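You operate a simulated robot arm through the tools that you are given. There is no shell and no other tool. Be economical: measure what you need, move in short steps, check, and stop when the job is done.

You run a simulated robot arm. Do the job below in one go: nothing can be reset, and whatever is moved stays where it is left.

## Task
Shut the heater and washer water off for the holiday and pull the relief lever.
Fine: heater off, dial on FROST, stop valve shut; only then, for safety, the lever; inlet valve shut.

The check looks at the end state, three seconds after you hand in, the way a careful person would. Anything else that was tipped, shoved, dropped, spilled or broken makes it a failure.

## Robot
A 7-joint arm with a two-finger parallel gripper, fixed in place. Base frame: the origin is at the foot of the arm, x ahead of it, y to its left, z up; the work surface is at about z = 922. Units: mm, rad, N and s.
With the tool pointing down near the work surface it reaches from about 300 to 740 mm from the base axis. Its first joint turns from -2.007 to 2.007 rad. Payload 3.91 kg.
The TCP is the grasp point between the finger pads, 30 mm short of the fingertips. In the tool frame z runs along the fingers and y along their closing line. Largest opening 110 mm; finger width 20, thickness 10; the body of the gripper, 48 by 112 mm, starts 55 mm behind the TCP.
Orientation is told as [roll, pitch, yaw] about the base's x, y, z axes, in that order, counted from this pose: with the fingers straight down and closing along the base's y, the tool's x points along the base's -x, its y along +y and its z along -z.

## Interface
- The arm moves only by the tool drive_tool. Its arguments are lists of equal length, an entry for each row: "rot": the turn, a rotation vector about the tool's x, y, z in rad, a list of three; "delta_pos": the shift along the tool's x, y, z in mm, a list of three; "gripper": the opening, from 0 (shut) to 1 (fully open). In form: {"rot": [[ax, ay, az], ...], "delta_pos": [[tx, ty, tz], ...], "gripper": [gripper, ...]}. A call has 1 to 12 rows; each row shifts and turns the commanded pose from where the row before left it, along the tool's axes as they then stand. A row lasts 0.2 s, in which the tool goes at most 50 mm and 0.15 rad; a call with a longer step from one row to the next is refused whole, and so is a gripper value outside its range. Where a pose cannot be reached the arm comes as near as it can. A force on the tool above 90 N (or 10 N above the force at the start of the call, whichever is more), or a blocked arm, ends the call early, and 0.2 s more pass. The fingers move at their own pace (about 108 mm/s each) and stop on an object; they squeeze with about 44 N. The grip force told is the motor's: it shows also when the fingers shut on nothing. Time passes only in rows, and 0.2 s behind the last, so rows that do not move let the fingers close. It gives the time, the measured TCP pose, the force on the tool (base axes), the opening and the grip force at its end, in the units of the frame above (readings bear some noise).
- Cameras (640 x 400 px; columns grow to the right, rows downward): "scene" is fixed at [211.4, 647.7, 1544.8]; the picture's right is [-1.00, -0.06, 0.00], its down [-0.02, 0.40, -0.92] and it looks along [0.06, -0.91, -0.40] (base axes); focal length 309 px, centre (320, 200). "wrist" rides on the gripper at [-36, 0, -57] in the tool frame; the picture's right is [0.00, -1.00, 0.00], its down [0.97, 0.00, -0.24] and it looks along [0.24, 0.00, 0.97] (tool axes); focal length 218 px, centre (320, 200). There is no depth. A picture from a camera that has moved, and an enlarged one, comes with that camera's place and axes in the base frame and with its lens. The place of the scene camera against the robot may be out by one fixed shift of up to 18 mm in any direction.
- grab_frame(camera): a new picture of that camera. No time passes.
- move_column(by): slides the trunk up (or, below 0, down) by that many mm; the arm rides with it, the base frame stays. It gives what a move gives, with no picture.
- inspect(camera, box): a new picture of the part [left, top, right, bottom] of that camera's present view, enlarged. No time passes.
- sign_off(): hands the job in; it is judged then, once.

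Go step by step. Nothing tells you positions but the pictures and the camera data: compare them with the known pose of the tool, close in by small moves and look again before you grip or let go. The budget is 120 turns and 68 pictures, counting those below and the enlarged ones. Unless the task says otherwise, let go and move clear before handing in, and close with one line.

The tools are called after ">>>" as name(argument=value, ...) on one line, values as JSON. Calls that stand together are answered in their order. drive_tool: Moves the arm, as the interface text tells. Its arguments: {"type":"object","properties":{"rot":{"type":"array","items":{"type":"array","items":{"type":"number"}}},"delta_pos":{"type":"array","items":{"type":"array","items":{"type":"number"}}},"gripper":{"type":"array","items":{"type":"number"}}},"required":["rot","delta_pos","gripper"]} The other tools are called the same way: move_column (by) slides the trunk up or down; grab_frame (camera) takes a picture; inspect (camera, box) takes an enlarged picture of a part of a camera's view; sign_off () hands the job in.

At the start:

```text
time_s: 0.0
position: [387.0, -187.8, 1447.9]
tcp_rot: [-0.001, 0.0, 0.0]
wrist_force: [-0.2, 0.0, -1.0]
width: 109.9
finger_force: 0.0
trunk travel left (down, up): [-925.0, 65.0]
```

scene: 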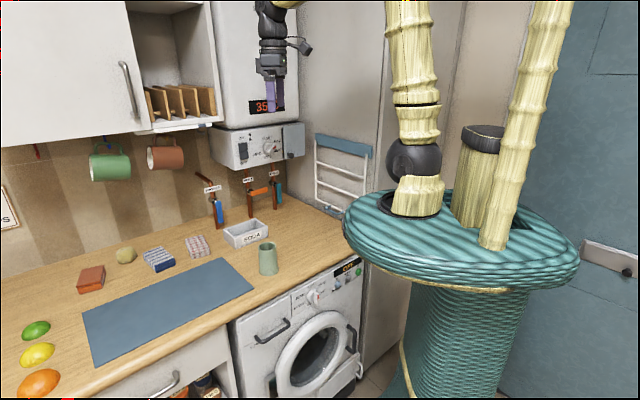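
wrist: 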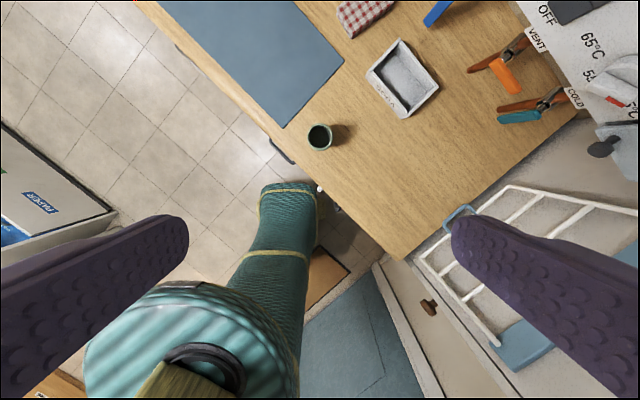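

I see a boiler with a panel on the wall, three labelled pipe valves below, and a washer under the counter. I'll enlarge the relevant parts first.

>>> inspect(camera="scene", box=[200, 110, 320, 185])

>>> inspect(camera="scene", box=[185, 165, 305, 240])

>>> inspect(camera="scene", box=[220, 240, 380, 340])

>>> inspect(camera="wrist", box=[460, 0, 640, 200])

```text
5.33 times, centred on (260, 148) of scene
camera zoom: at [211.4, 647.7, 1544.8], right [-1.0, -0.06, 0.0], down [-0.02, 0.4, -0.92], along [0.06, -0.91, -0.4], focal length 1648 px, centre (640, 480)
```

zoom: 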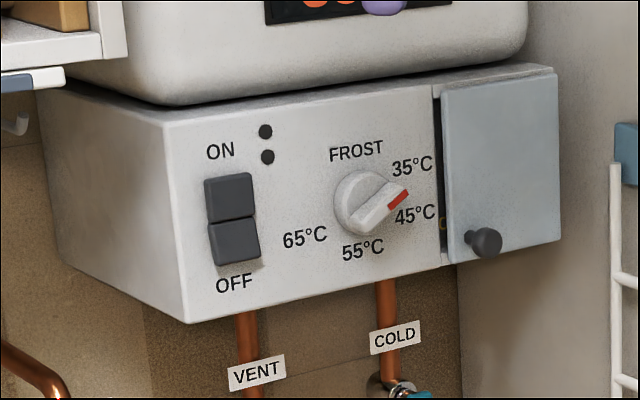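

```text
5.33 times, centred on (245, 202) of scene
camera zoom: at [211.4, 647.7, 1544.8], right [-1.0, -0.06, 0.0], down [-0.02, 0.4, -0.92], along [0.06, -0.91, -0.4], focal length 1648 px, centre (720, 187)
```

zoom: 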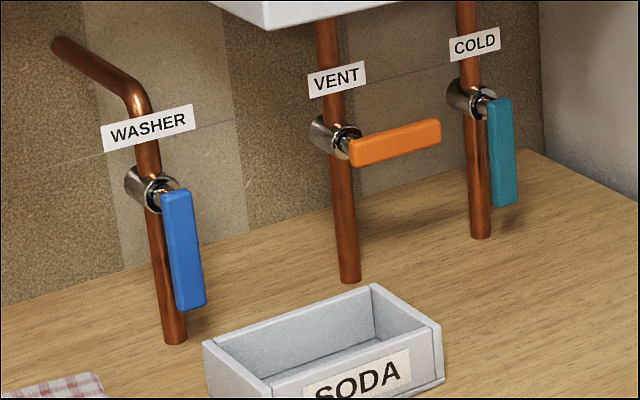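

```text
4.00 times, centred on (300, 290) of scene
camera zoom: at [211.4, 647.7, 1544.8], right [-1.0, -0.06, 0.0], down [-0.02, 0.4, -0.92], along [0.06, -0.91, -0.4], focal length 1236 px, centre (400, -160)
```

zoom: 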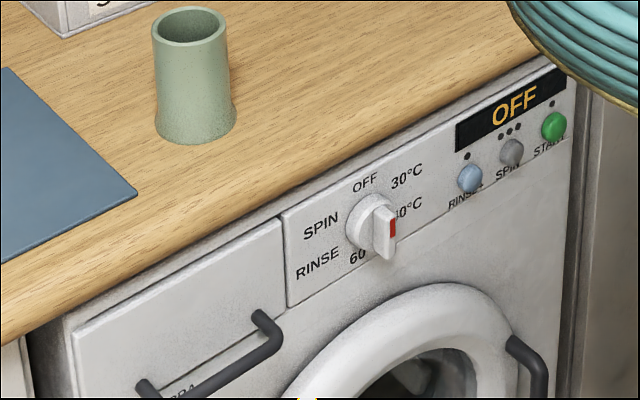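

```text
2.00 times, centred on (550, 100) of wrist
camera zoom: at [421.6, -187.0, 1507.0], right [0.0, -1.0, 0.0], down [-0.97, 0.0, 0.24], along [-0.24, 0.0, -0.97], focal length 436 px, centre (-140, 400)
```

zoom: 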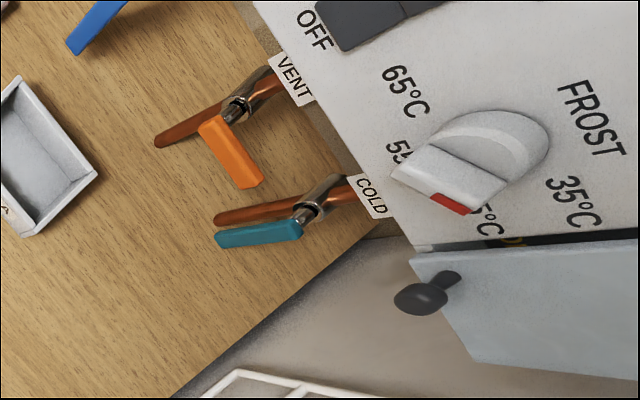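

The wall faces roughly (-0.7, 0.7): the dial is near (492,-518,1249), and the valve pivots are near z=1061. I'll turn the tool to face the wall horizontally, with the camera on top.

>>> drive_tool(rot=[[0, 0, 0.131], [0, 0, 0.131], [0, 0, 0.131], [0, 0, 0.131], [0, 0, 0.131], [0, 0, 0.131]], delta_pos=[[0, 0, 0], [0, 0, 0], [0, 0, 0], [0, 0, 0], [0, 0, 0], [0, 0, 0]], gripper=[1, 1, 1, 1, 1, 1])

>>> drive_tool(rot=[[0, -0.1428, 0], [0, -0.1428, 0], [0, -0.1428, 0], [0, -0.1428, 0], [0, -0.1428, 0], [0, -0.1428, 0], [0, -0.1428, 0], [0, -0.1428, 0], [0, -0.1428, 0], [0, -0.1428, 0], [0, -0.1428, 0]], delta_pos=[[0, 0, 0], [0, 0, 0], [0, 0, 0], [0, 0, 0], [0, 0, 0], [0, 0, 0], [0, 0, 0], [0, 0, 0], [0, 0, 0], [0, 0, 0], [0, 0, 0]], gripper=[1, 1, 1, 1, 1, 1, 1, 1, 1, 1, 1])

>>> grab_frame(camera="wrist")

```text
time_s: 1.4
position: [386.2, -187.6, 1447.1]
tcp_rot: [0.0, 0.001, -0.789]
wrist_force: [-0.1, -1.5, 0.3]
width: 110.0
finger_force: 0.1
trunk travel left (down, up): [-925.0, 65.0]
```

```text
time_s: 3.8
position: [439.8, -198.5, 1488.6]
tcp_rot: [-1.521, -1.571, 0.733]
wrist_force: [-0.3, 0.9, -0.1]
width: 110.0
finger_force: 0.0
out of reach, approached as far as the arm can: row 9, 10, 11
trunk travel left (down, up): [-925.0, 65.0]
```

```text
61 pictures are left
camera wrist: at [399.5, -157.6, 1526.4], right [-0.71, -0.71, 0.0], down [-0.17, 0.17, -0.97], along [0.69, -0.69, -0.24], focal length 218 px, centre (320, 200)
```

wrist: 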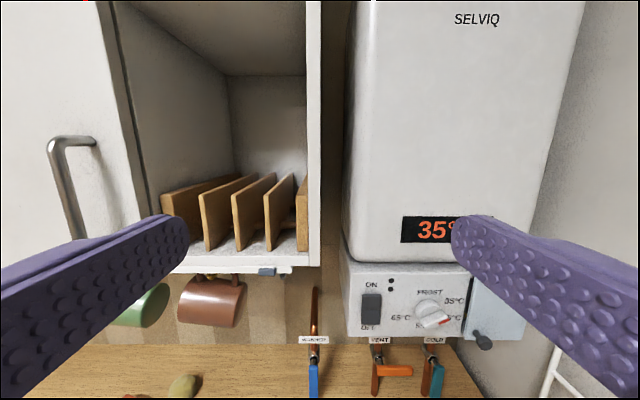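

The tool now faces the wall squarely. I'll lower the trunk so the gripper is level with the heater panel, then look again.

>>> move_column(by=-220)

>>> grab_frame(camera="wrist")

```text
time_s: 6.1
position: [437.5, -199.7, 1269.8]
tcp_rot: [-0.012, -1.569, -0.774]
wrist_force: [0.9, 0.3, 0.3]
width: 109.9
finger_force: 0.0
trunk travel left (down, up): [-705.0, 285.0]
```

```text
60 pictures are left
camera wrist: at [397.1, -158.8, 1307.0], right [-0.71, -0.71, 0.0], down [-0.17, 0.17, -0.97], along [0.68, -0.69, -0.24], focal length 218 px, centre (320, 200)
```

wrist: 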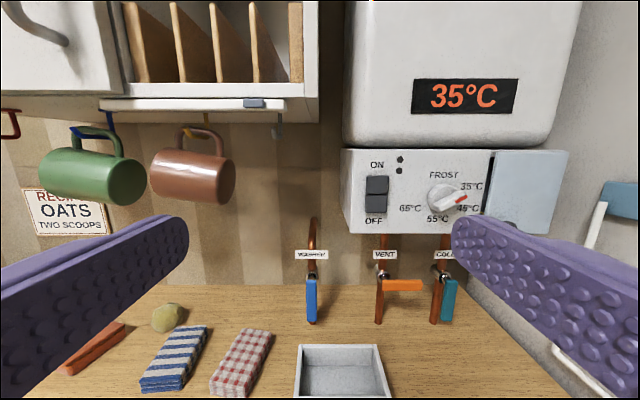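

>>> inspect(camera="wrist", box=[330, 140, 580, 330])

```text
2.11 times, centred on (455, 235) of wrist
camera zoom: at [397.1, -158.8, 1307.0], right [-0.71, -0.71, 0.0], down [-0.17, 0.17, -0.97], along [0.68, -0.69, -0.24], focal length 460 px, centre (36, 126)
```

zoom: 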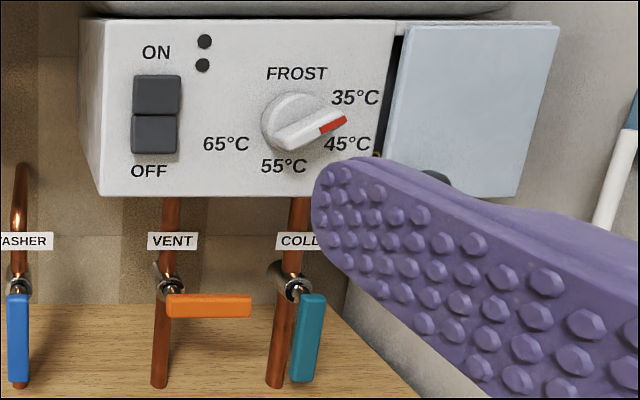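

The dial points at 35°C and must turn about 70° counter-clockwise to FROST. First comes the switch: I'll close the fingers and approach its lower (OFF) half.

>>> drive_tool(rot=[[0, 0, 0], [0, 0, 0], [0, 0, 0], [0, 0, 0]], delta_pos=[[12, -21, 30], [12, -21, 30], [11, -21, 30], [11, -21, 30]], gripper=[0, 0, 0, 0])

>>> grab_frame(camera="wrist")

```text
time_s: 7.1
position: [496.3, -318.6, 1192.9]
tcp_rot: [-0.84, -1.493, 0.123]
wrist_force: [0.3, 1.9, 3.0]
width: 0.0
finger_force: 37.6
trunk travel left (down, up): [-705.0, 285.0]
```

```text
58 pictures are left
camera wrist: at [455.3, -279.3, 1232.8], right [-0.66, -0.75, 0.06], down [-0.26, 0.15, -0.96], along [0.71, -0.64, -0.29], focal length 218 px, centre (320, 200)
```

wrist: 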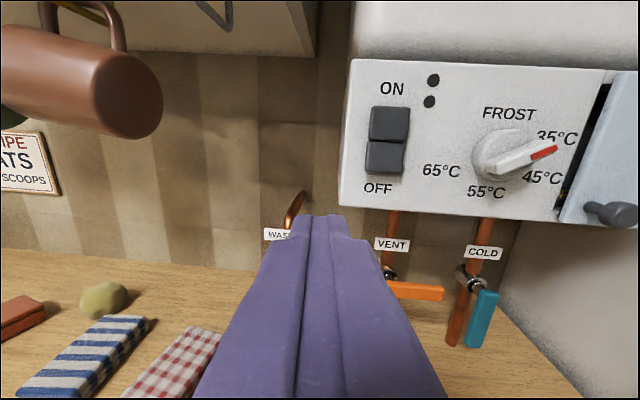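

>>> drive_tool(rot=[[0, 0, 0], [0, 0, 0]], delta_pos=[[0, 0, 0], [0, 0, 0]], gripper=[0, 0])

```text
time_s: 7.7
position: [463.0, -344.4, 1223.6]
tcp_rot: [1.289, -1.571, -2.077]
wrist_force: [0.4, 0.4, 0.6]
width: 0.0
finger_force: 37.2
trunk travel left (down, up): [-705.0, 285.0]
```

>>> grab_frame(camera="wrist")

```text
57 pictures are left
camera wrist: at [422.2, -302.6, 1261.2], right [-0.71, -0.71, 0.0], down [-0.17, 0.17, -0.97], along [0.69, -0.69, -0.24], focal length 218 px, centre (320, 200)
```

wrist: 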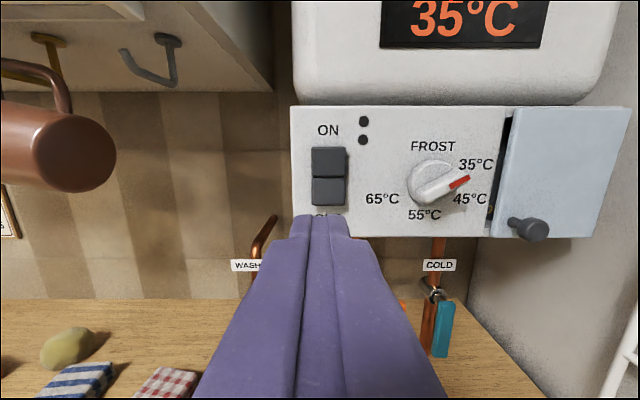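

>>> drive_tool(rot=[[0, 0, 0], [0, 0, 0], [0, 0, 0], [0, 0, 0]], delta_pos=[[12, -8, 20], [0, 0, 35], [0, 0, 30], [0, 0, 0]], gripper=[0, 0, 0, 0])

>>> grab_frame(camera="wrist")

```text
time_s: 8.7
position: [482.0, -403.9, 1215.0]
tcp_rot: [-0.034, -1.557, -0.753]
wrist_force: [0.2, -0.6, -0.2]
width: 0.1
finger_force: 38.3
out of reach, approached as far as the arm can: row 2, 3
trunk travel left (down, up): [-705.0, 285.0]
```

```text
56 pictures are left
camera wrist: at [441.8, -362.3, 1254.1], right [-0.71, -0.71, 0.0], down [-0.18, 0.18, -0.97], along [0.68, -0.68, -0.25], focal length 218 px, centre (320, 200)
```

wrist: 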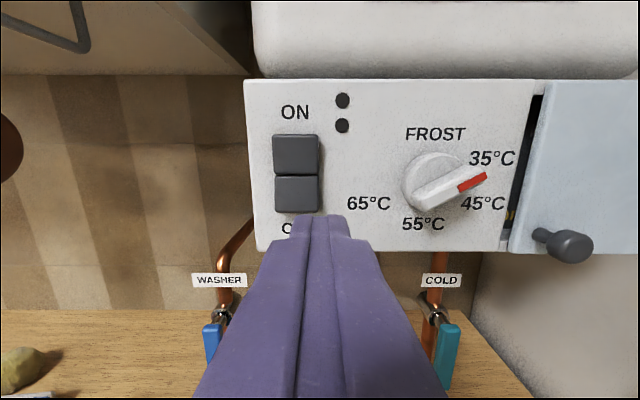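

>>> grab_frame(camera="scene")

```text
55 pictures are left
```

scene: 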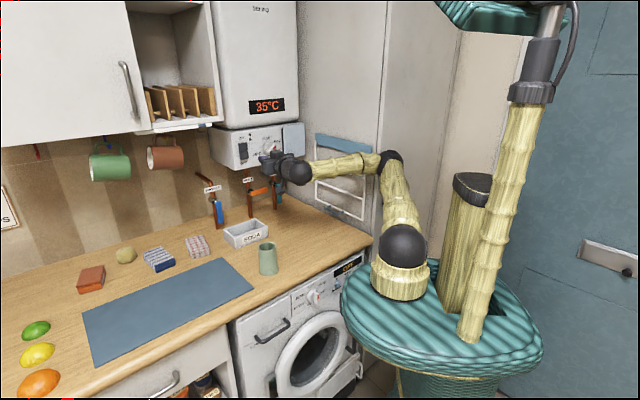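

The arm stopped short on the way in, so I'll try a corrected small step from here.

>>> drive_tool(rot=[[0, 0, 0], [0, 0, 0], [0, 0, 0]], delta_pos=[[0, 21, 0], [0, 0, 15], [0, 0, 0]], gripper=[0, 0, 0])

```text
time_s: 9.5
position: [495.2, -389.6, 1215.6]
tcp_rot: [0.317, -1.567, -1.109]
wrist_force: [0.9, -0.1, 0.5]
width: 0.0
finger_force: 37.6
out of reach, approached as far as the arm can: row 2
trunk travel left (down, up): [-705.0, 285.0]
```

The limit looks like a joint limit at this trunk height. I'll back off, raise the trunk and come down again.

>>> drive_tool(rot=[[0, 0, 0], [0, 0, 0], [0, 0, 0]], delta_pos=[[0, 0, -40], [0, 0, -40], [0, 0, 0]], gripper=[0, 0, 0])

>>> move_column(by=200)

>>> drive_tool(rot=[[0, 0, 0], [0, 0, 0], [0, 0, 0], [0, 0, 0], [0, 0, 0], [0, 0, 0], [0, 0, 0], [0, 0, 0], [0, 0, 0]], delta_pos=[[40, 0, 0], [40, 0, 0], [40, 0, 0], [40, 0, 0], [40, 0, 0], [0, 0, 30], [0, 0, 30], [0, 0, 30], [0, 0, 0]], gripper=[0, 0, 0, 0, 0, 0, 0, 0, 0])

```text
time_s: 10.3
position: [438.9, -333.9, 1215.4]
tcp_rot: [0.026, -1.568, -0.815]
wrist_force: [-0.2, 0.3, -0.3]
width: 0.0
finger_force: 37.8
trunk travel left (down, up): [-705.0, 285.0]
```

```text
time_s: 12.5
position: [439.5, -332.4, 1414.4]
tcp_rot: [-0.033, -1.569, -0.755]
wrist_force: [-0.2, 0.7, -0.2]
width: 0.0
finger_force: 38.3
trunk travel left (down, up): [-905.0, 85.0]
```

```text
time_s: 14.5
position: [437.2, -333.3, 1397.5]
tcp_rot: [0.215, -1.568, -1.007]
wrist_force: [-0.3, 0.4, -0.1]
width: 0.1
finger_force: 38.1
out of reach, approached as far as the arm can: row 1, 2, 3, 4, 5, 6, 7, 8
trunk travel left (down, up): [-905.0, 85.0]
```

The constraint is on reaching low relative to the shoulder, so I'll do the opposite: raise the tool and lower the trunk more.

>>> drive_tool(rot=[[0, 0, 0], [0, 0, 0], [0, 0, 0], [0, 0, 0], [0, 0, 0]], delta_pos=[[-40, 0, 0], [-40, 0, 0], [-40, 0, 0], [-40, 0, 0], [0, 0, 0]], gripper=[0, 0, 0, 0, 0])

>>> move_column(by=-350)

>>> grab_frame(camera="scene")

```text
time_s: 15.7
position: [438.1, -336.1, 1557.0]
tcp_rot: [0.107, -1.57, -0.894]
wrist_force: [0.4, 0.7, 0.0]
width: 0.0
finger_force: 37.5
trunk travel left (down, up): [-905.0, 85.0]
```

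```text
time_s: 19.1
position: [436.5, -335.8, 1207.2]
tcp_rot: [0.015, -1.569, -0.801]
wrist_force: [0.3, 0.2, 0.3]
width: 0.3
finger_force: 37.1
trunk travel left (down, up): [-555.0, 435.0]
```

```text
54 pictures are left
```

scene: 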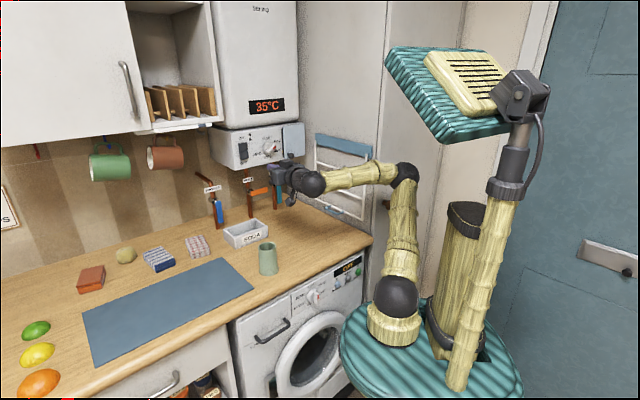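

>>> drive_tool(rot=[[0, 0, 0], [0, 0, 0], [0, 0, 0], [0, 0, 0]], delta_pos=[[-4, 5, 30], [0, 0, 35], [0, 0, 35], [0, 0, 0]], gripper=[0, 0, 0, 0])

>>> grab_frame(camera="wrist")

```text
time_s: 20.1
position: [512.6, -403.0, 1212.3]
tcp_rot: [0.055, -1.569, -0.843]
wrist_force: [-0.9, -0.1, -0.1]
width: 0.0
finger_force: 38.0
trunk travel left (down, up): [-555.0, 435.0]
```

```text
53 pictures are left
camera wrist: at [471.1, -361.9, 1249.5], right [-0.71, -0.71, 0.0], down [-0.17, 0.17, -0.97], along [0.69, -0.69, -0.24], focal length 218 px, centre (320, 200)
```

wrist: 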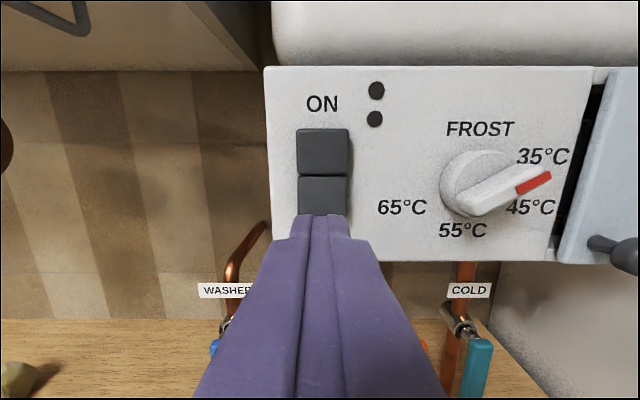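

>>> drive_tool(rot=[[0, 0, 0], [0, 0, 0], [0, 0, 0], [0, 0, 0]], delta_pos=[[0, 0, 8], [0, 0, 8], [0, 0, 6], [0, 0, 6]], gripper=[0, 0, 0, 0])

```text
time_s: 21.1
position: [531.6, -422.6, 1212.0]
tcp_rot: [-0.339, -1.57, -0.447]
wrist_force: [0.9, -1.4, -1.1]
width: 0.0
finger_force: 38.1
trunk travel left (down, up): [-555.0, 435.0]
```

>>> drive_tool(rot=[[0, 0, 0], [0, 0, 0], [0, 0, 0], [0, 0, 0]], delta_pos=[[0, 0, 4], [0, 0, 4], [0, 0, 3], [0, 0, 3]], gripper=[0, 0, 0, 0])

>>> grab_frame(camera="wrist")

```text
time_s: 22.1
position: [540.9, -433.4, 1210.7]
tcp_rot: [0.075, -1.568, -0.861]
wrist_force: [0.6, -0.2, -0.1]
width: 0.0
finger_force: 37.7
trunk travel left (down, up): [-555.0, 435.0]
```

```text
52 pictures are left
camera wrist: at [500.6, -391.5, 1248.0], right [-0.71, -0.71, 0.0], down [-0.17, 0.17, -0.97], along [0.68, -0.69, -0.24], focal length 218 px, centre (320, 200)
```

wrist: 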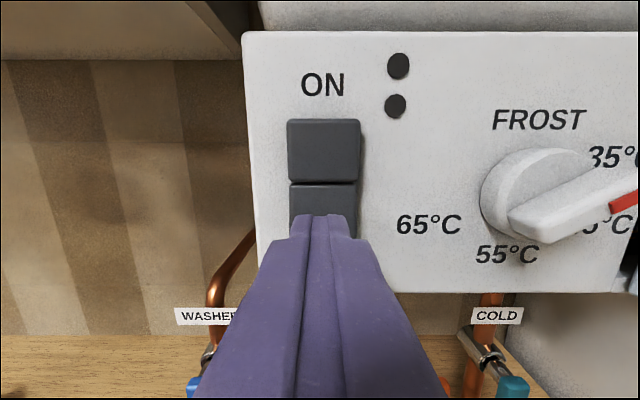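

>>> drive_tool(rot=[[0, 0, 0], [0, 0, 0], [0, 0, 0], [0, 0, 0]], delta_pos=[[0, 0, 3], [0, 0, 3], [0, 0, 3], [0, 0, 3]], gripper=[0, 0, 0, 0])

```text
time_s: 23.1
position: [549.0, -440.4, 1212.0]
tcp_rot: [-0.155, -1.571, -0.633]
wrist_force: [-0.1, 1.2, 0.5]
width: 0.0
finger_force: 37.2
trunk travel left (down, up): [-555.0, 435.0]
```

>>> drive_tool(rot=[[0, 0, 0], [0, 0, 0], [0, 0, 0], [0, 0, 0]], delta_pos=[[0, 0, 3], [0, 0, 3], [0, 0, 3], [0, 0, 0]], gripper=[0, 0, 0, 0])

>>> grab_frame(camera="wrist")

```text
time_s: 24.1
position: [556.7, -446.6, 1211.0]
tcp_rot: [0.092, -1.57, -0.877]
wrist_force: [0.1, 0.5, 0.5]
width: 0.0
finger_force: 37.2
trunk travel left (down, up): [-555.0, 435.0]
```

```text
51 pictures are left
camera wrist: at [515.4, -406.2, 1248.5], right [-0.71, -0.71, 0.0], down [-0.17, 0.17, -0.97], along [0.69, -0.69, -0.24], focal length 218 px, centre (320, 200)
```

wrist: 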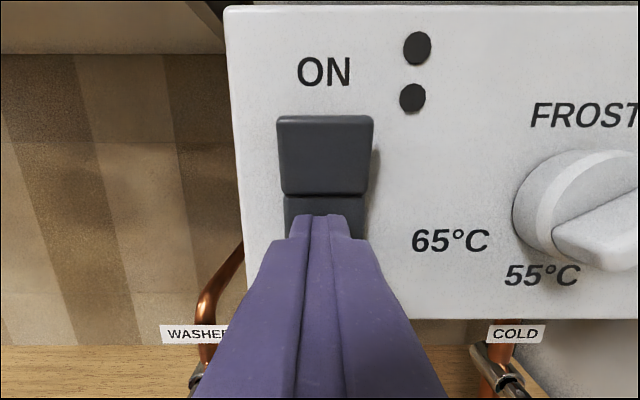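

The upper half now stands proud, so it looks rocked over. I'll back off and check.

>>> drive_tool(rot=[[0, 0, 0], [0, 0, 0], [0, 0, 0], [0, 0, 0]], delta_pos=[[0, 0, -25], [0, 0, -35], [0, 0, -30], [0, 0, 0]], gripper=[0, 0, 0, 0])

>>> grab_frame(camera="wrist")

>>> inspect(camera="scene", box=[200, 85, 320, 160])

```text
time_s: 25.1
position: [492.5, -384.5, 1209.7]
tcp_rot: [-0.211, -1.569, -0.578]
wrist_force: [0.2, -0.1, 0.5]
width: 0.0
finger_force: 37.6
trunk travel left (down, up): [-555.0, 435.0]
```

```text
50 pictures are left
camera wrist: at [451.9, -342.5, 1248.3], right [-0.71, -0.71, 0.0], down [-0.17, 0.17, -0.97], along [0.68, -0.69, -0.24], focal length 218 px, centre (320, 200)
```

wrist: 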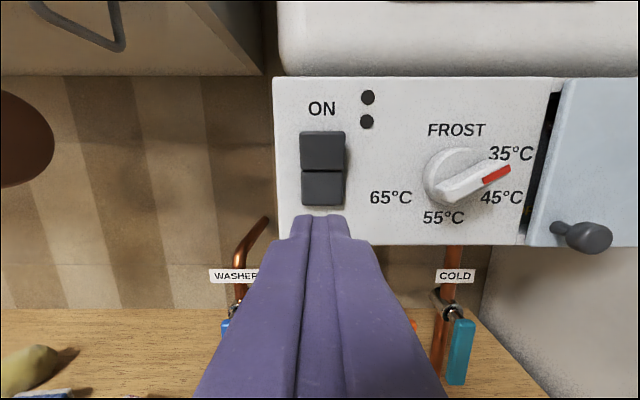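

```text
5.33 times, centred on (260, 122) of scene
camera zoom: at [211.4, 647.7, 1544.8], right [-1.0, -0.06, 0.0], down [-0.02, 0.4, -0.92], along [0.06, -0.91, -0.4], focal length 1648 px, centre (640, 613)
```

zoom: 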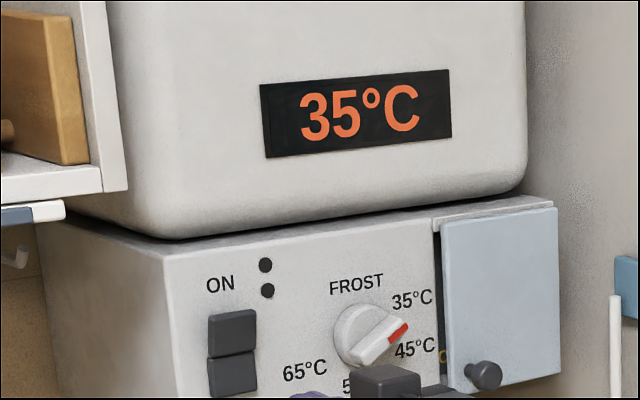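

>>> inspect(camera="wrist", box=[270, 80, 540, 250])

```text
2.35 times, centred on (405, 165) of wrist
camera zoom: at [451.9, -342.5, 1248.3], right [-0.71, -0.71, 0.0], down [-0.17, 0.17, -0.97], along [0.68, -0.69, -0.24], focal length 514 px, centre (120, 282)
```

zoom: 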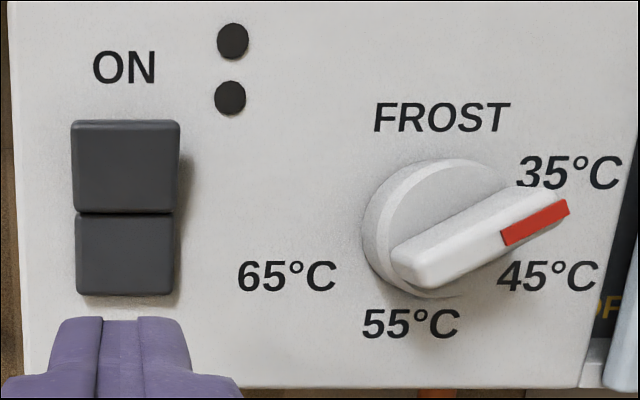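

The rocker is now down at OFF. Next is the dial: I'll slide right in front of it, with the gripper half open.

>>> drive_tool(rot=[[0, 0, 0], [0, 0, 0], [0, 0, 0], [0, 0, 0]], delta_pos=[[-6, -35, 0], [-6, -35, 0], [0, -36, 0], [0, 0, 0]], gripper=[0.55, 0.55, 0.55, 0.55])

>>> grab_frame(camera="wrist")

```text
time_s: 26.1
position: [418.2, -459.3, 1222.0]
tcp_rot: [-0.619, -1.571, -0.168]
wrist_force: [-0.3, 0.6, 1.2]
width: 60.6
finger_force: 0.0
trunk travel left (down, up): [-555.0, 435.0]
```

```text
47 pictures are left
camera wrist: at [376.5, -417.8, 1260.5], right [-0.71, -0.71, 0.0], down [-0.17, 0.17, -0.97], along [0.69, -0.69, -0.24], focal length 218 px, centre (320, 200)
```

wrist: 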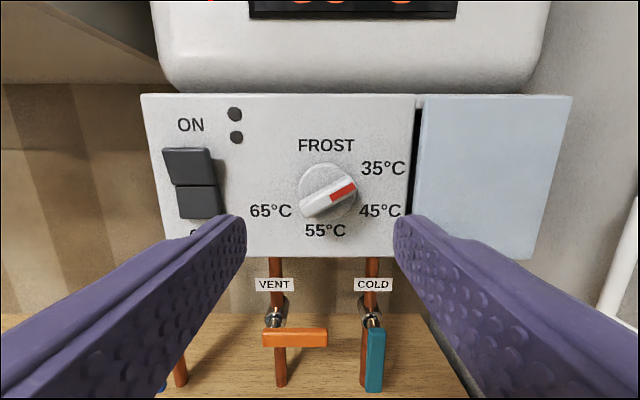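

>>> drive_tool(rot=[[0, 0, 0.142], [0, 0, 0.142], [0, 0, 0.142], [0, 0, 0.142], [0, 0, 0.142], [0, 0, 0.142], [0, 0, 0.142], [0, 0, 0.14], [0, 0, 0], [0, 0, 0], [0, 0, 0]], delta_pos=[[-2, -5.5, 0], [0, 0, 0], [0, 0, 0], [0, 0, 0], [0, 0, 0], [0, 0, 0], [0, 0, 0], [0, 0, 0], [0, 0, 25], [0, 0, 25], [0, 0, 0]], gripper=[0.5, 0.5, 0.5, 0.5, 0.5, 0.5, 0.5, 0.5, 0.5, 0.5, 0.5])

>>> grab_frame(camera="wrist")

```text
time_s: 28.5
position: [449.4, -499.0, 1224.6]
tcp_rot: [1.569, -0.435, -2.356]
wrist_force: [-0.4, -1.1, -0.2]
width: 54.8
finger_force: 0.1
trunk travel left (down, up): [-555.0, 435.0]
```

```text
46 pictures are left
camera wrist: at [385.6, -480.2, 1241.2], right [-0.3, -0.3, -0.91], down [0.45, 0.79, -0.41], along [0.84, -0.53, -0.1], focal length 218 px, centre (320, 200)
```

wrist: 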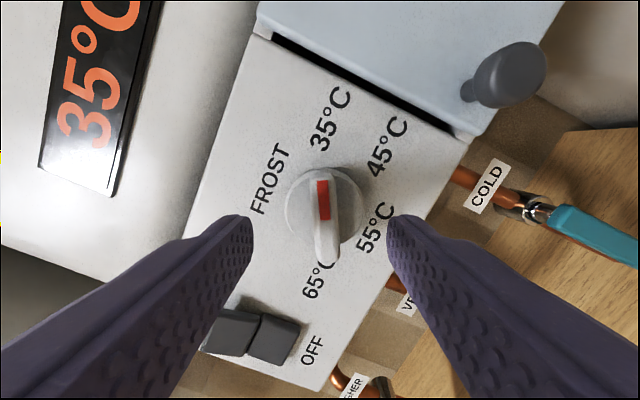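

>>> drive_tool(rot=[[0, 0, 0], [0, 0, 0], [0, 0, 0]], delta_pos=[[0, 0, 15], [0, 0, 13], [0, 0, 0]], gripper=[0.5, 0.5, 0.5])

>>> grab_frame(camera="wrist")

```text
time_s: 29.3
position: [468.1, -517.9, 1224.3]
tcp_rot: [1.57, -0.437, -2.358]
wrist_force: [0.3, -0.4, 0.5]
width: 55.1
finger_force: 0.1
trunk travel left (down, up): [-555.0, 435.0]
```

```text
45 pictures are left
camera wrist: at [405.2, -499.9, 1241.4], right [-0.3, -0.3, -0.91], down [0.45, 0.79, -0.41], along [0.84, -0.53, -0.1], focal length 218 px, centre (320, 200)
```

wrist: 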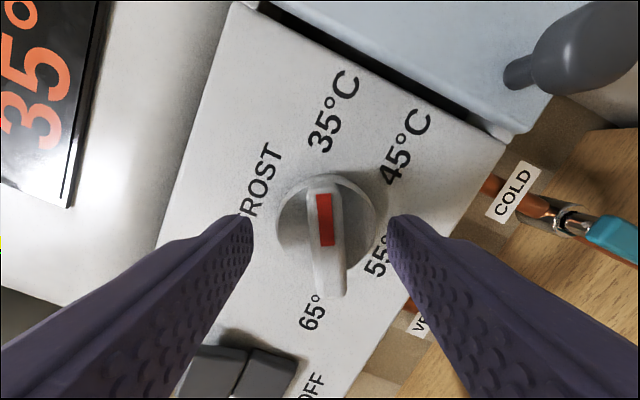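

>>> drive_tool(rot=[[0, 0, 0], [0, 0, 0], [0, 0, 0], [0, 0, 0]], delta_pos=[[0, 0, 4], [0, 0, 4], [0, 0, 3], [0, 0, 0]], gripper=[0.5, 0.5, 0.5, 0.5])

>>> grab_frame(camera="wrist")

```text
time_s: 30.3
position: [476.6, -525.9, 1225.7]
tcp_rot: [1.57, -0.436, -2.357]
wrist_force: [0.5, 0.7, -0.9]
width: 54.9
finger_force: 0.1
trunk travel left (down, up): [-555.0, 435.0]
```

```text
44 pictures are left
camera wrist: at [412.9, -507.5, 1241.3], right [-0.3, -0.3, -0.91], down [0.45, 0.79, -0.41], along [0.84, -0.53, -0.1], focal length 218 px, centre (320, 200)
```

wrist: 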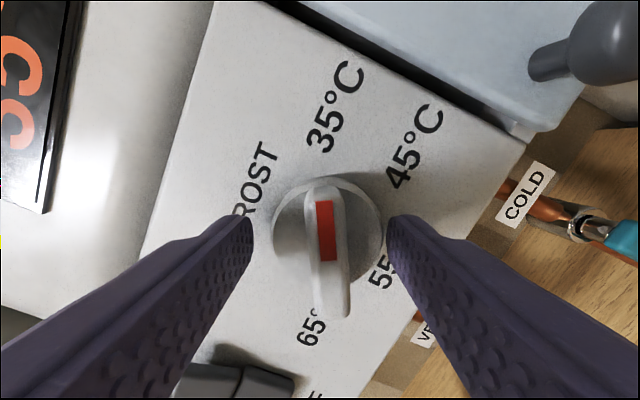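

>>> drive_tool(rot=[[0, 0, 0], [0, 0, 0], [0, 0, 0], [0, 0, 0]], delta_pos=[[0, 0, 0], [0, 0, 0], [0, 0, 0], [0, 0, 0]], gripper=[0.2, 0, 0, 0])

>>> grab_frame(camera="wrist")

```text
time_s: 31.3
position: [475.6, -526.4, 1221.5]
tcp_rot: [1.563, -0.435, -2.356]
wrist_force: [-15.7, 10.2, -27.1]
width: 45.0
finger_force: 44.8
trunk travel left (down, up): [-555.0, 435.0]
```

```text
43 pictures are left
camera wrist: at [412.1, -508.8, 1239.3], right [-0.3, -0.29, -0.91], down [0.45, 0.79, -0.41], along [0.84, -0.53, -0.11], focal length 218 px, centre (320, 200)
```

wrist: 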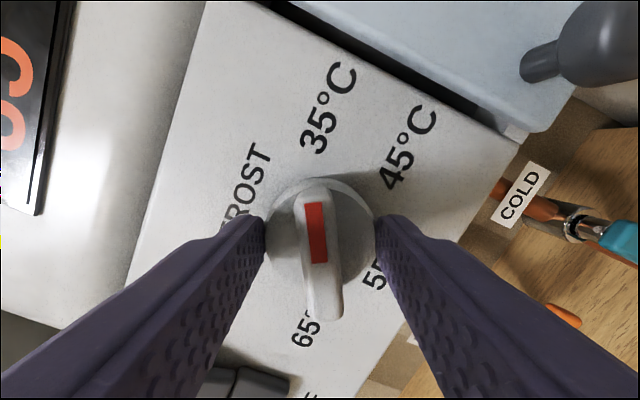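

The fingers hold the dial's disc (45 mm). I'll relax the side offset a little and turn it counter-clockwise by 65°.

>>> drive_tool(rot=[[0, 0, 0], [0, 0, -0.1], [0, 0, -0.1], [0, 0, -0.1], [0, 0, -0.1]], delta_pos=[[0, -3.5, 0], [0, 0, 0], [0, 0, 0], [0, 0, 0], [0, 0, 0]], gripper=[0, 0, 0, 0, 0])

>>> grab_frame(camera="wrist")

```text
time_s: 32.5
position: [475.8, -526.6, 1223.4]
tcp_rot: [1.574, -0.838, -2.358]
wrist_force: [0.3, -1.8, -3.0]
width: 45.0
finger_force: 44.3
trunk travel left (down, up): [-555.0, 435.0]
```

```text
42 pictures are left
camera wrist: at [418.1, -502.6, 1250.7], right [-0.53, -0.53, -0.67], down [0.29, 0.63, -0.72], along [0.8, -0.57, -0.18], focal length 218 px, centre (320, 200)
```

wrist: 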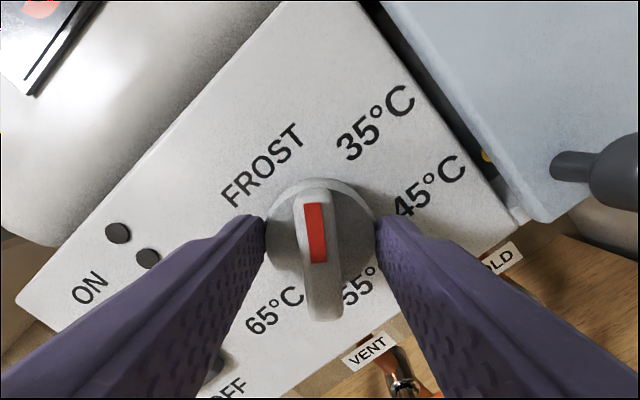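

>>> drive_tool(rot=[[0, 0, -0.1], [0, 0, -0.1], [0, 0, -0.1], [0, 0, -0.1], [0, 0, -0.1], [0, 0, -0.1], [0, 0, -0.11], [0, 0, 0]], delta_pos=[[0, 0, 0], [0, 0, 0], [0, 0, 0], [0, 0, 0], [0, 0, 0], [0, 0, 0], [0, 0, 0], [0, 0, 0]], gripper=[0, 0, 0, 0, 0, 0, 0, 0])

>>> grab_frame(camera="wrist")

```text
time_s: 34.3
position: [475.5, -525.4, 1222.5]
tcp_rot: [1.506, -1.548, -2.29]
wrist_force: [9.8, -0.3, 11.1]
width: 44.9
finger_force: 45.0
trunk travel left (down, up): [-555.0, 435.0]
```

```text
41 pictures are left
camera wrist: at [434.9, -485.1, 1259.3], right [-0.71, -0.71, -0.02], down [-0.15, 0.19, -0.97], along [0.69, -0.68, -0.24], focal length 218 px, centre (320, 200)
```

wrist: 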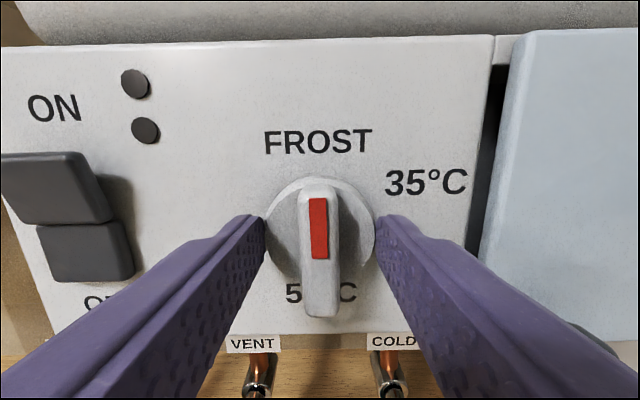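

The dial points at FROST. I'll release and back straight out.

>>> drive_tool(rot=[[0, 0, 0], [0, 0, 0], [0, 0, 0], [0, 0, 0], [0, 0, 0], [0, 0, 0]], delta_pos=[[0, 0, 0], [0, 0, 0], [0, 0, -20], [0, 0, -30], [0, 0, -40], [0, 0, 0]], gripper=[0.6, 0.6, 0.6, 0.6, 0.6, 0.6])

>>> grab_frame(camera="wrist")

```text
time_s: 35.7
position: [410.4, -462.7, 1222.5]
tcp_rot: [1.525, -1.547, -2.314]
wrist_force: [0.7, 0.0, 0.3]
width: 66.0
finger_force: 0.0
trunk travel left (down, up): [-555.0, 435.0]
```

```text
40 pictures are left
camera wrist: at [369.9, -421.6, 1260.1], right [-0.71, -0.71, -0.02], down [-0.15, 0.19, -0.97], along [0.69, -0.68, -0.24], focal length 218 px, centre (320, 200)
```

wrist: 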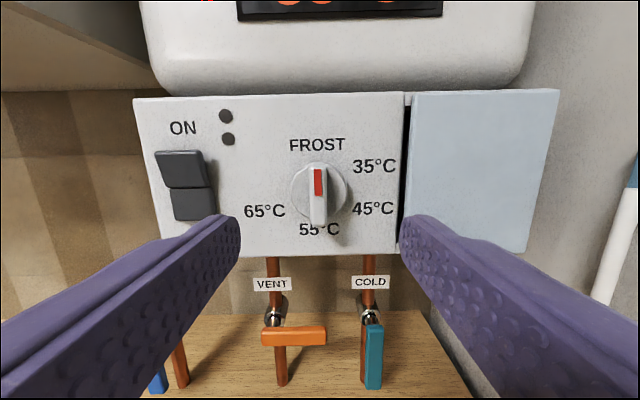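

Heater off and dial on FROST are done. Now the COLD stop valve: I'll lower the trunk to its height.

>>> move_column(by=-150)

>>> grab_frame(camera="wrist")

>>> grab_frame(camera="scene")

```text
time_s: 37.5
position: [411.6, -462.0, 1072.4]
tcp_rot: [1.531, -1.546, -2.315]
wrist_force: [-0.7, 0.3, 0.5]
width: 66.2
finger_force: 0.1
trunk travel left (down, up): [-405.0, 585.0]
```

```text
39 pictures are left
camera wrist: at [370.3, -422.0, 1110.0], right [-0.71, -0.71, -0.02], down [-0.15, 0.19, -0.97], along [0.69, -0.68, -0.24], focal length 218 px, centre (320, 200)
```

wrist: 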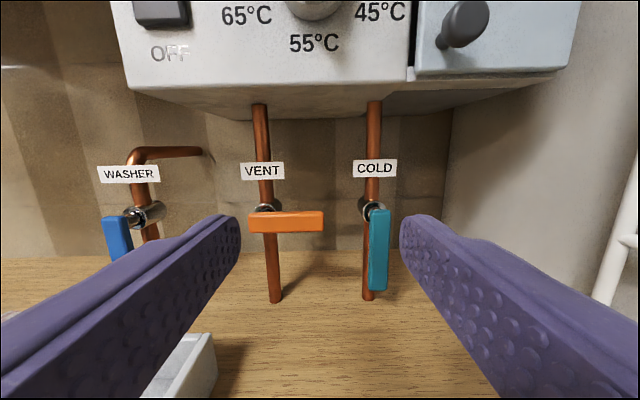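

```text
38 pictures are left
```

scene: 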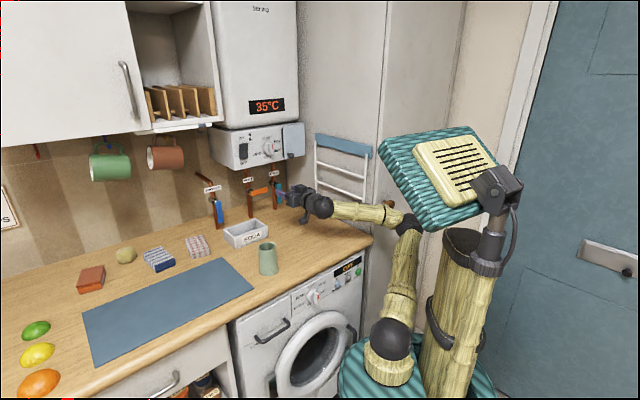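

>>> inspect(camera="wrist", box=[230, 140, 430, 320])

>>> inspect(camera="scene", box=[180, 160, 320, 250])

```text
2.22 times, centred on (330, 230) of wrist
camera zoom: at [370.3, -422.0, 1110.0], right [-0.71, -0.71, -0.02], down [-0.15, 0.19, -0.97], along [0.69, -0.68, -0.24], focal length 485 px, centre (298, 133)
```

zoom: 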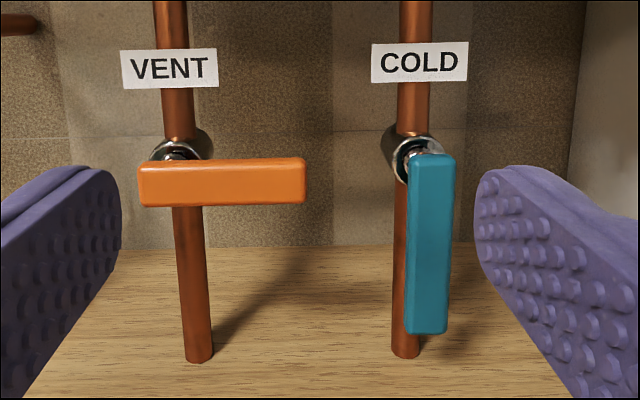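

```text
4.44 times, centred on (250, 205) of scene
camera zoom: at [211.4, 647.7, 1544.8], right [-1.0, -0.06, 0.0], down [-0.02, 0.4, -0.92], along [0.06, -0.91, -0.4], focal length 1373 px, centre (631, 178)
```

zoom: 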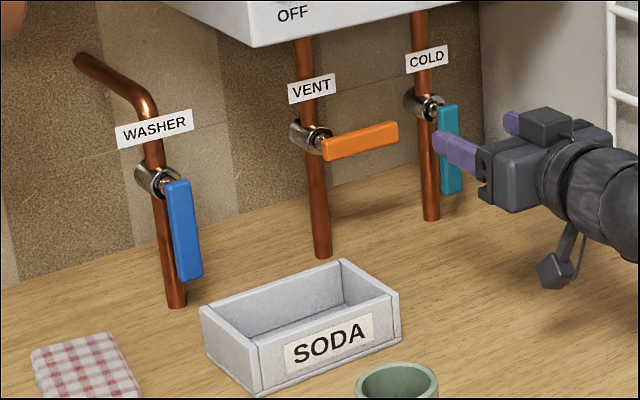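

The levers sit on stems about 30 mm in front of the pipes; the COLD pivot is near u=91, z=1045, with its lever hanging about 80 mm. I'll close the fingers, pitch the tool down for counter clearance, and come in left of the lever.

>>> drive_tool(rot=[[0.1, 0, 0], [0.1, 0, 0], [0, 0.15, 0], [0, 0.15, 0], [0, 0.15, 0], [0, 0.15, 0], [0, 0, 0], [0, 0, 0], [0, 0, 0], [0, 0, 0]], delta_pos=[[0, 0, 0], [0, 0, 0], [0, 0, 0], [0, 0, 0], [0, 0, 0], [0, 0, 0], [2.9, -2.2, 32.3], [2.9, -2.2, 32.3], [2.9, -2.2, 32.3], [0, 0, 0]], gripper=[0, 0, 0, 0, 0, 0, 0, 0, 0, 0])

>>> grab_frame(camera="wrist")

```text
time_s: 39.7
position: [448.8, -528.9, 1011.0]
tcp_rot: [0.043, -0.963, -1.021]
wrist_force: [0.2, 0.0, 0.1]
width: 0.0
finger_force: 37.9
trunk travel left (down, up): [-405.0, 585.0]
```

```text
35 pictures are left
camera wrist: at [432.9, -506.1, 1073.9], right [-0.83, -0.55, -0.02], down [-0.4, 0.63, -0.66], along [0.38, -0.54, -0.75], focal length 218 px, centre (320, 200)
```

wrist: 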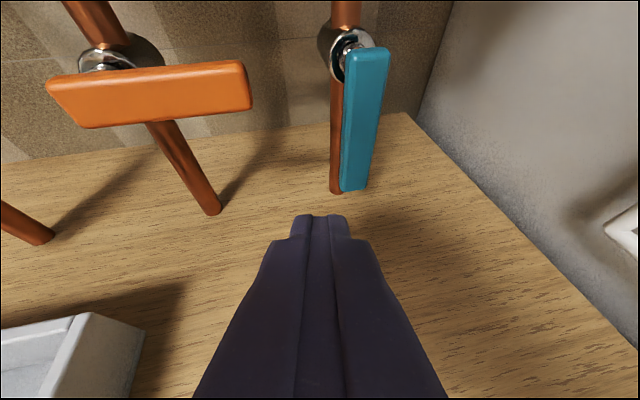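

>>> drive_tool(rot=[[0, 0, 0], [0, 0, 0], [0, 0, 0]], delta_pos=[[-7.8, 4, 29], [-7.7, 4, 29], [0, 0, 0]], gripper=[0, 0, 0])

>>> grab_frame(camera="wrist")

```text
time_s: 40.5
position: [487.0, -571.7, 989.5]
tcp_rot: [0.043, -0.965, -1.022]
wrist_force: [0.9, 0.0, 0.9]
width: 0.0
finger_force: 38.0
trunk travel left (down, up): [-405.0, 585.0]
```

```text
34 pictures are left
camera wrist: at [470.7, -549.0, 1052.6], right [-0.83, -0.55, -0.02], down [-0.4, 0.63, -0.66], along [0.38, -0.54, -0.75], focal length 218 px, centre (320, 200)
```

wrist: 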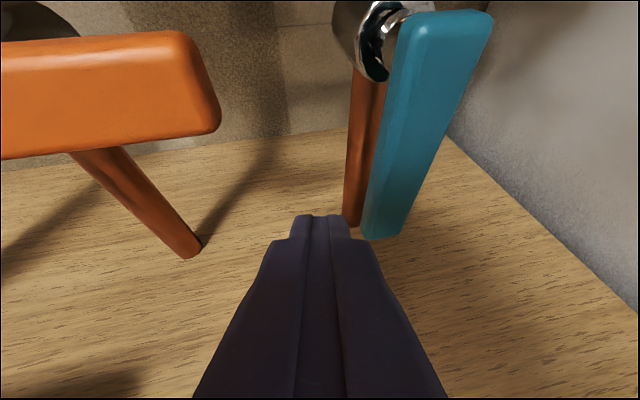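

>>> drive_tool(rot=[[0, 0, 0], [0, 0, 0], [0, 0, 0]], delta_pos=[[-2, -21.1, 3.8], [-2, -21.1, 3.8], [0, 0, 0]], gripper=[0, 0, 0])

>>> grab_frame(camera="wrist")

```text
time_s: 41.3
position: [453.6, -601.0, 987.9]
tcp_rot: [0.043, -0.966, -1.022]
wrist_force: [-2.1, 3.5, 0.5]
width: 0.0
finger_force: 37.9
trunk travel left (down, up): [-405.0, 585.0]
```

```text
33 pictures are left
camera wrist: at [439.1, -578.5, 1051.2], right [-0.83, -0.55, -0.02], down [-0.4, 0.63, -0.66], along [0.38, -0.54, -0.75], focal length 218 px, centre (320, 200)
```

wrist: 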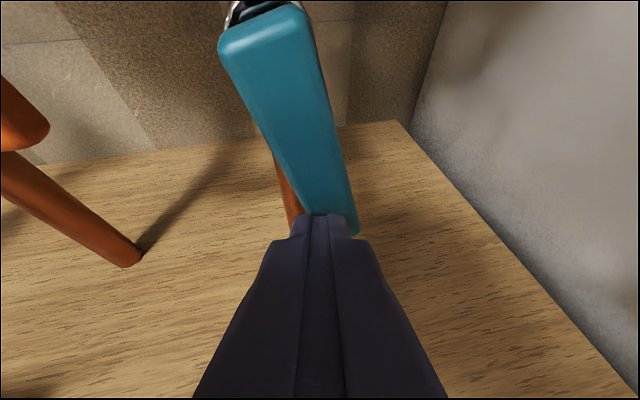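

>>> drive_tool(rot=[[0, 0, 0], [0, 0, 0], [0, 0, 0], [0, 0, 0]], delta_pos=[[-6.8, -16.3, -0.7], [-5, -7, -1.6], [-5, -7, -1.6], [0, 0, 0]], gripper=[0, 0, 0, 0])

>>> grab_frame(camera="wrist")

```text
time_s: 42.3
position: [432.6, -621.9, 1002.2]
tcp_rot: [0.04, -0.966, -1.023]
wrist_force: [-10.4, 3.8, -6.9]
width: 0.0
finger_force: 38.1
trunk travel left (down, up): [-405.0, 585.0]
```

```text
32 pictures are left
camera wrist: at [416.1, -601.6, 1066.4], right [-0.84, -0.55, -0.02], down [-0.4, 0.64, -0.66], along [0.38, -0.54, -0.75], focal length 218 px, centre (320, 200)
```

wrist: 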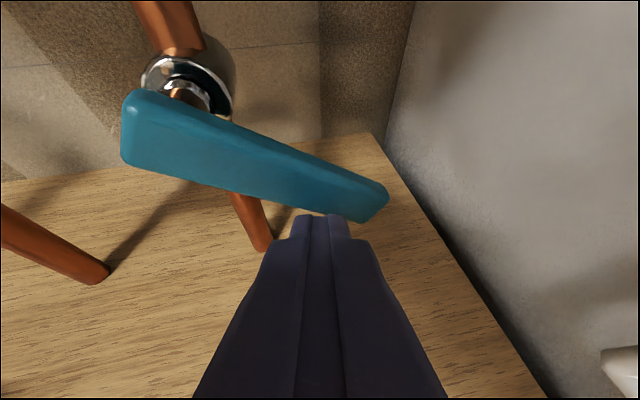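

>>> drive_tool(rot=[[0, 0, 0], [0, 0, 0], [0, 0, 0], [0, 0, 0]], delta_pos=[[-8, -5.5, -4], [-8, -5.5, -5], [-9, -2, -6], [0, 0, 0]], gripper=[0, 0, 0, 0])

>>> grab_frame(camera="wrist")

```text
time_s: 43.3
position: [424.9, -632.1, 1028.4]
tcp_rot: [0.042, -0.96, -1.022]
wrist_force: [-11.2, 9.0, -19.9]
width: 0.0
finger_force: 38.1
trunk travel left (down, up): [-405.0, 585.0]
```

```text
31 pictures are left
camera wrist: at [408.1, -610.4, 1092.6], right [-0.83, -0.55, -0.02], down [-0.4, 0.64, -0.66], along [0.38, -0.54, -0.75], focal length 218 px, centre (320, 200)
```

wrist: 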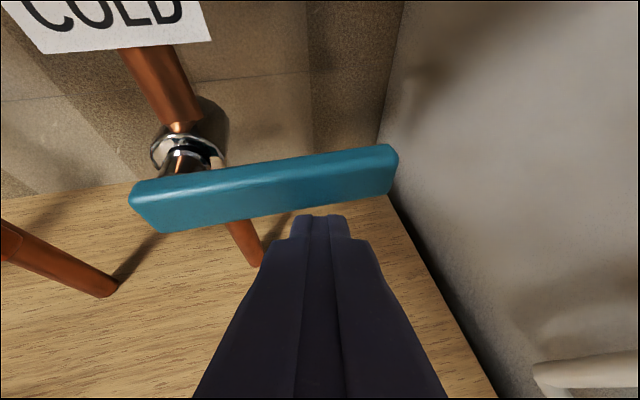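

The COLD lever is horizontal. I'll back away and check.

>>> drive_tool(rot=[[0, 0, 0], [0, 0, 0], [0, 0, 0], [0, 0, 0], [0, 0, 0]], delta_pos=[[5, 0, 0], [20, -4, -22], [20, -4, -22], [0, 15, -35], [0, 0, 0]], gripper=[0, 0, 0, 0, 0])

>>> grab_frame(camera="wrist")

>>> inspect(camera="scene", box=[180, 160, 320, 250])

```text
time_s: 44.5
position: [378.2, -552.0, 1040.2]
tcp_rot: [0.043, -0.966, -1.02]
wrist_force: [0.3, -0.1, 0.1]
width: 0.0
finger_force: 37.3
trunk travel left (down, up): [-405.0, 585.0]
```

```text
30 pictures are left
camera wrist: at [363.5, -530.1, 1103.2], right [-0.83, -0.55, -0.02], down [-0.4, 0.63, -0.66], along [0.38, -0.54, -0.75], focal length 218 px, centre (320, 200)
```

wrist: 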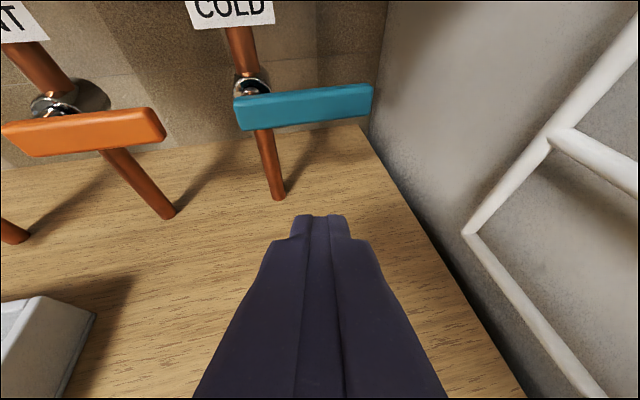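

```text
4.44 times, centred on (250, 205) of scene
camera zoom: at [211.4, 647.7, 1544.8], right [-1.0, -0.06, 0.0], down [-0.02, 0.4, -0.92], along [0.06, -0.91, -0.4], focal length 1373 px, centre (631, 178)
```

zoom: 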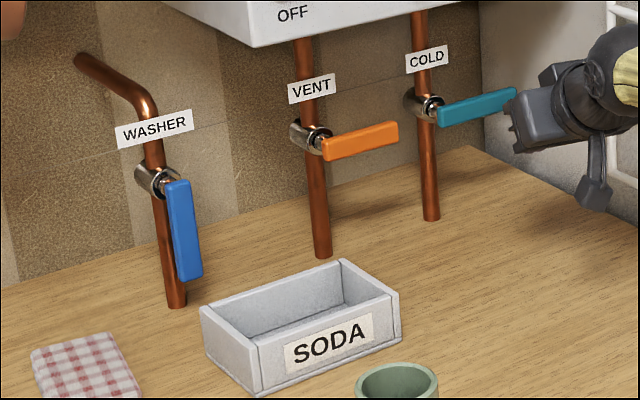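

COLD is shut, parallel to VENT's crosswise lever. Next is the WASHER valve to the left; I'll move across at safe height and look.

>>> drive_tool(rot=[[-0.0825, 0, -0.0565], [-0.0825, 0, -0.0565], [0, 0, 0], [0, 0, 0], [0, 0, 0], [0, 0, 0], [0, 0, 0], [0, 0, 0], [0, 0, 0], [0, 0, 0], [0, 0, 0]], delta_pos=[[0, 0, -10], [0, 0, -10], [-3.9, 40.4, -2.8], [-3.9, 40.4, -2.8], [-3.9, 40.4, -2.8], [-3.9, 40.4, -2.8], [-3.9, 40.4, -2.8], [-3.9, 40.4, -2.8], [-3.9, 40.4, -2.8], [-3.9, 40.4, -2.8], [0, 0, 0]], gripper=[0, 0, 0, 0, 0, 0, 0, 0, 0, 0, 0])

>>> grab_frame(camera="wrist")

>>> grab_frame(camera="scene")

```text
time_s: 46.9
position: [596.9, -311.8, 1096.9]
tcp_rot: [0.041, -0.97, -0.821]
wrist_force: [0.6, 0.7, 0.5]
width: 0.0
finger_force: 38.1
trunk travel left (down, up): [-405.0, 585.0]
```

```text
28 pictures are left
camera wrist: at [577.0, -292.3, 1161.8], right [-0.71, -0.71, -0.02], down [-0.52, 0.54, -0.67], along [0.48, -0.46, -0.75], focal length 218 px, centre (320, 200)
```

wrist: 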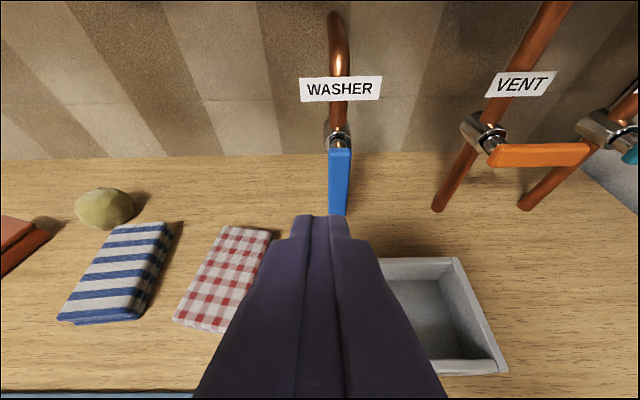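

```text
27 pictures are left
```

scene: 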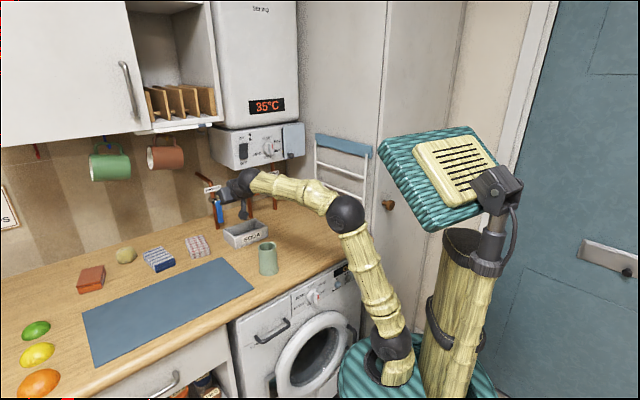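

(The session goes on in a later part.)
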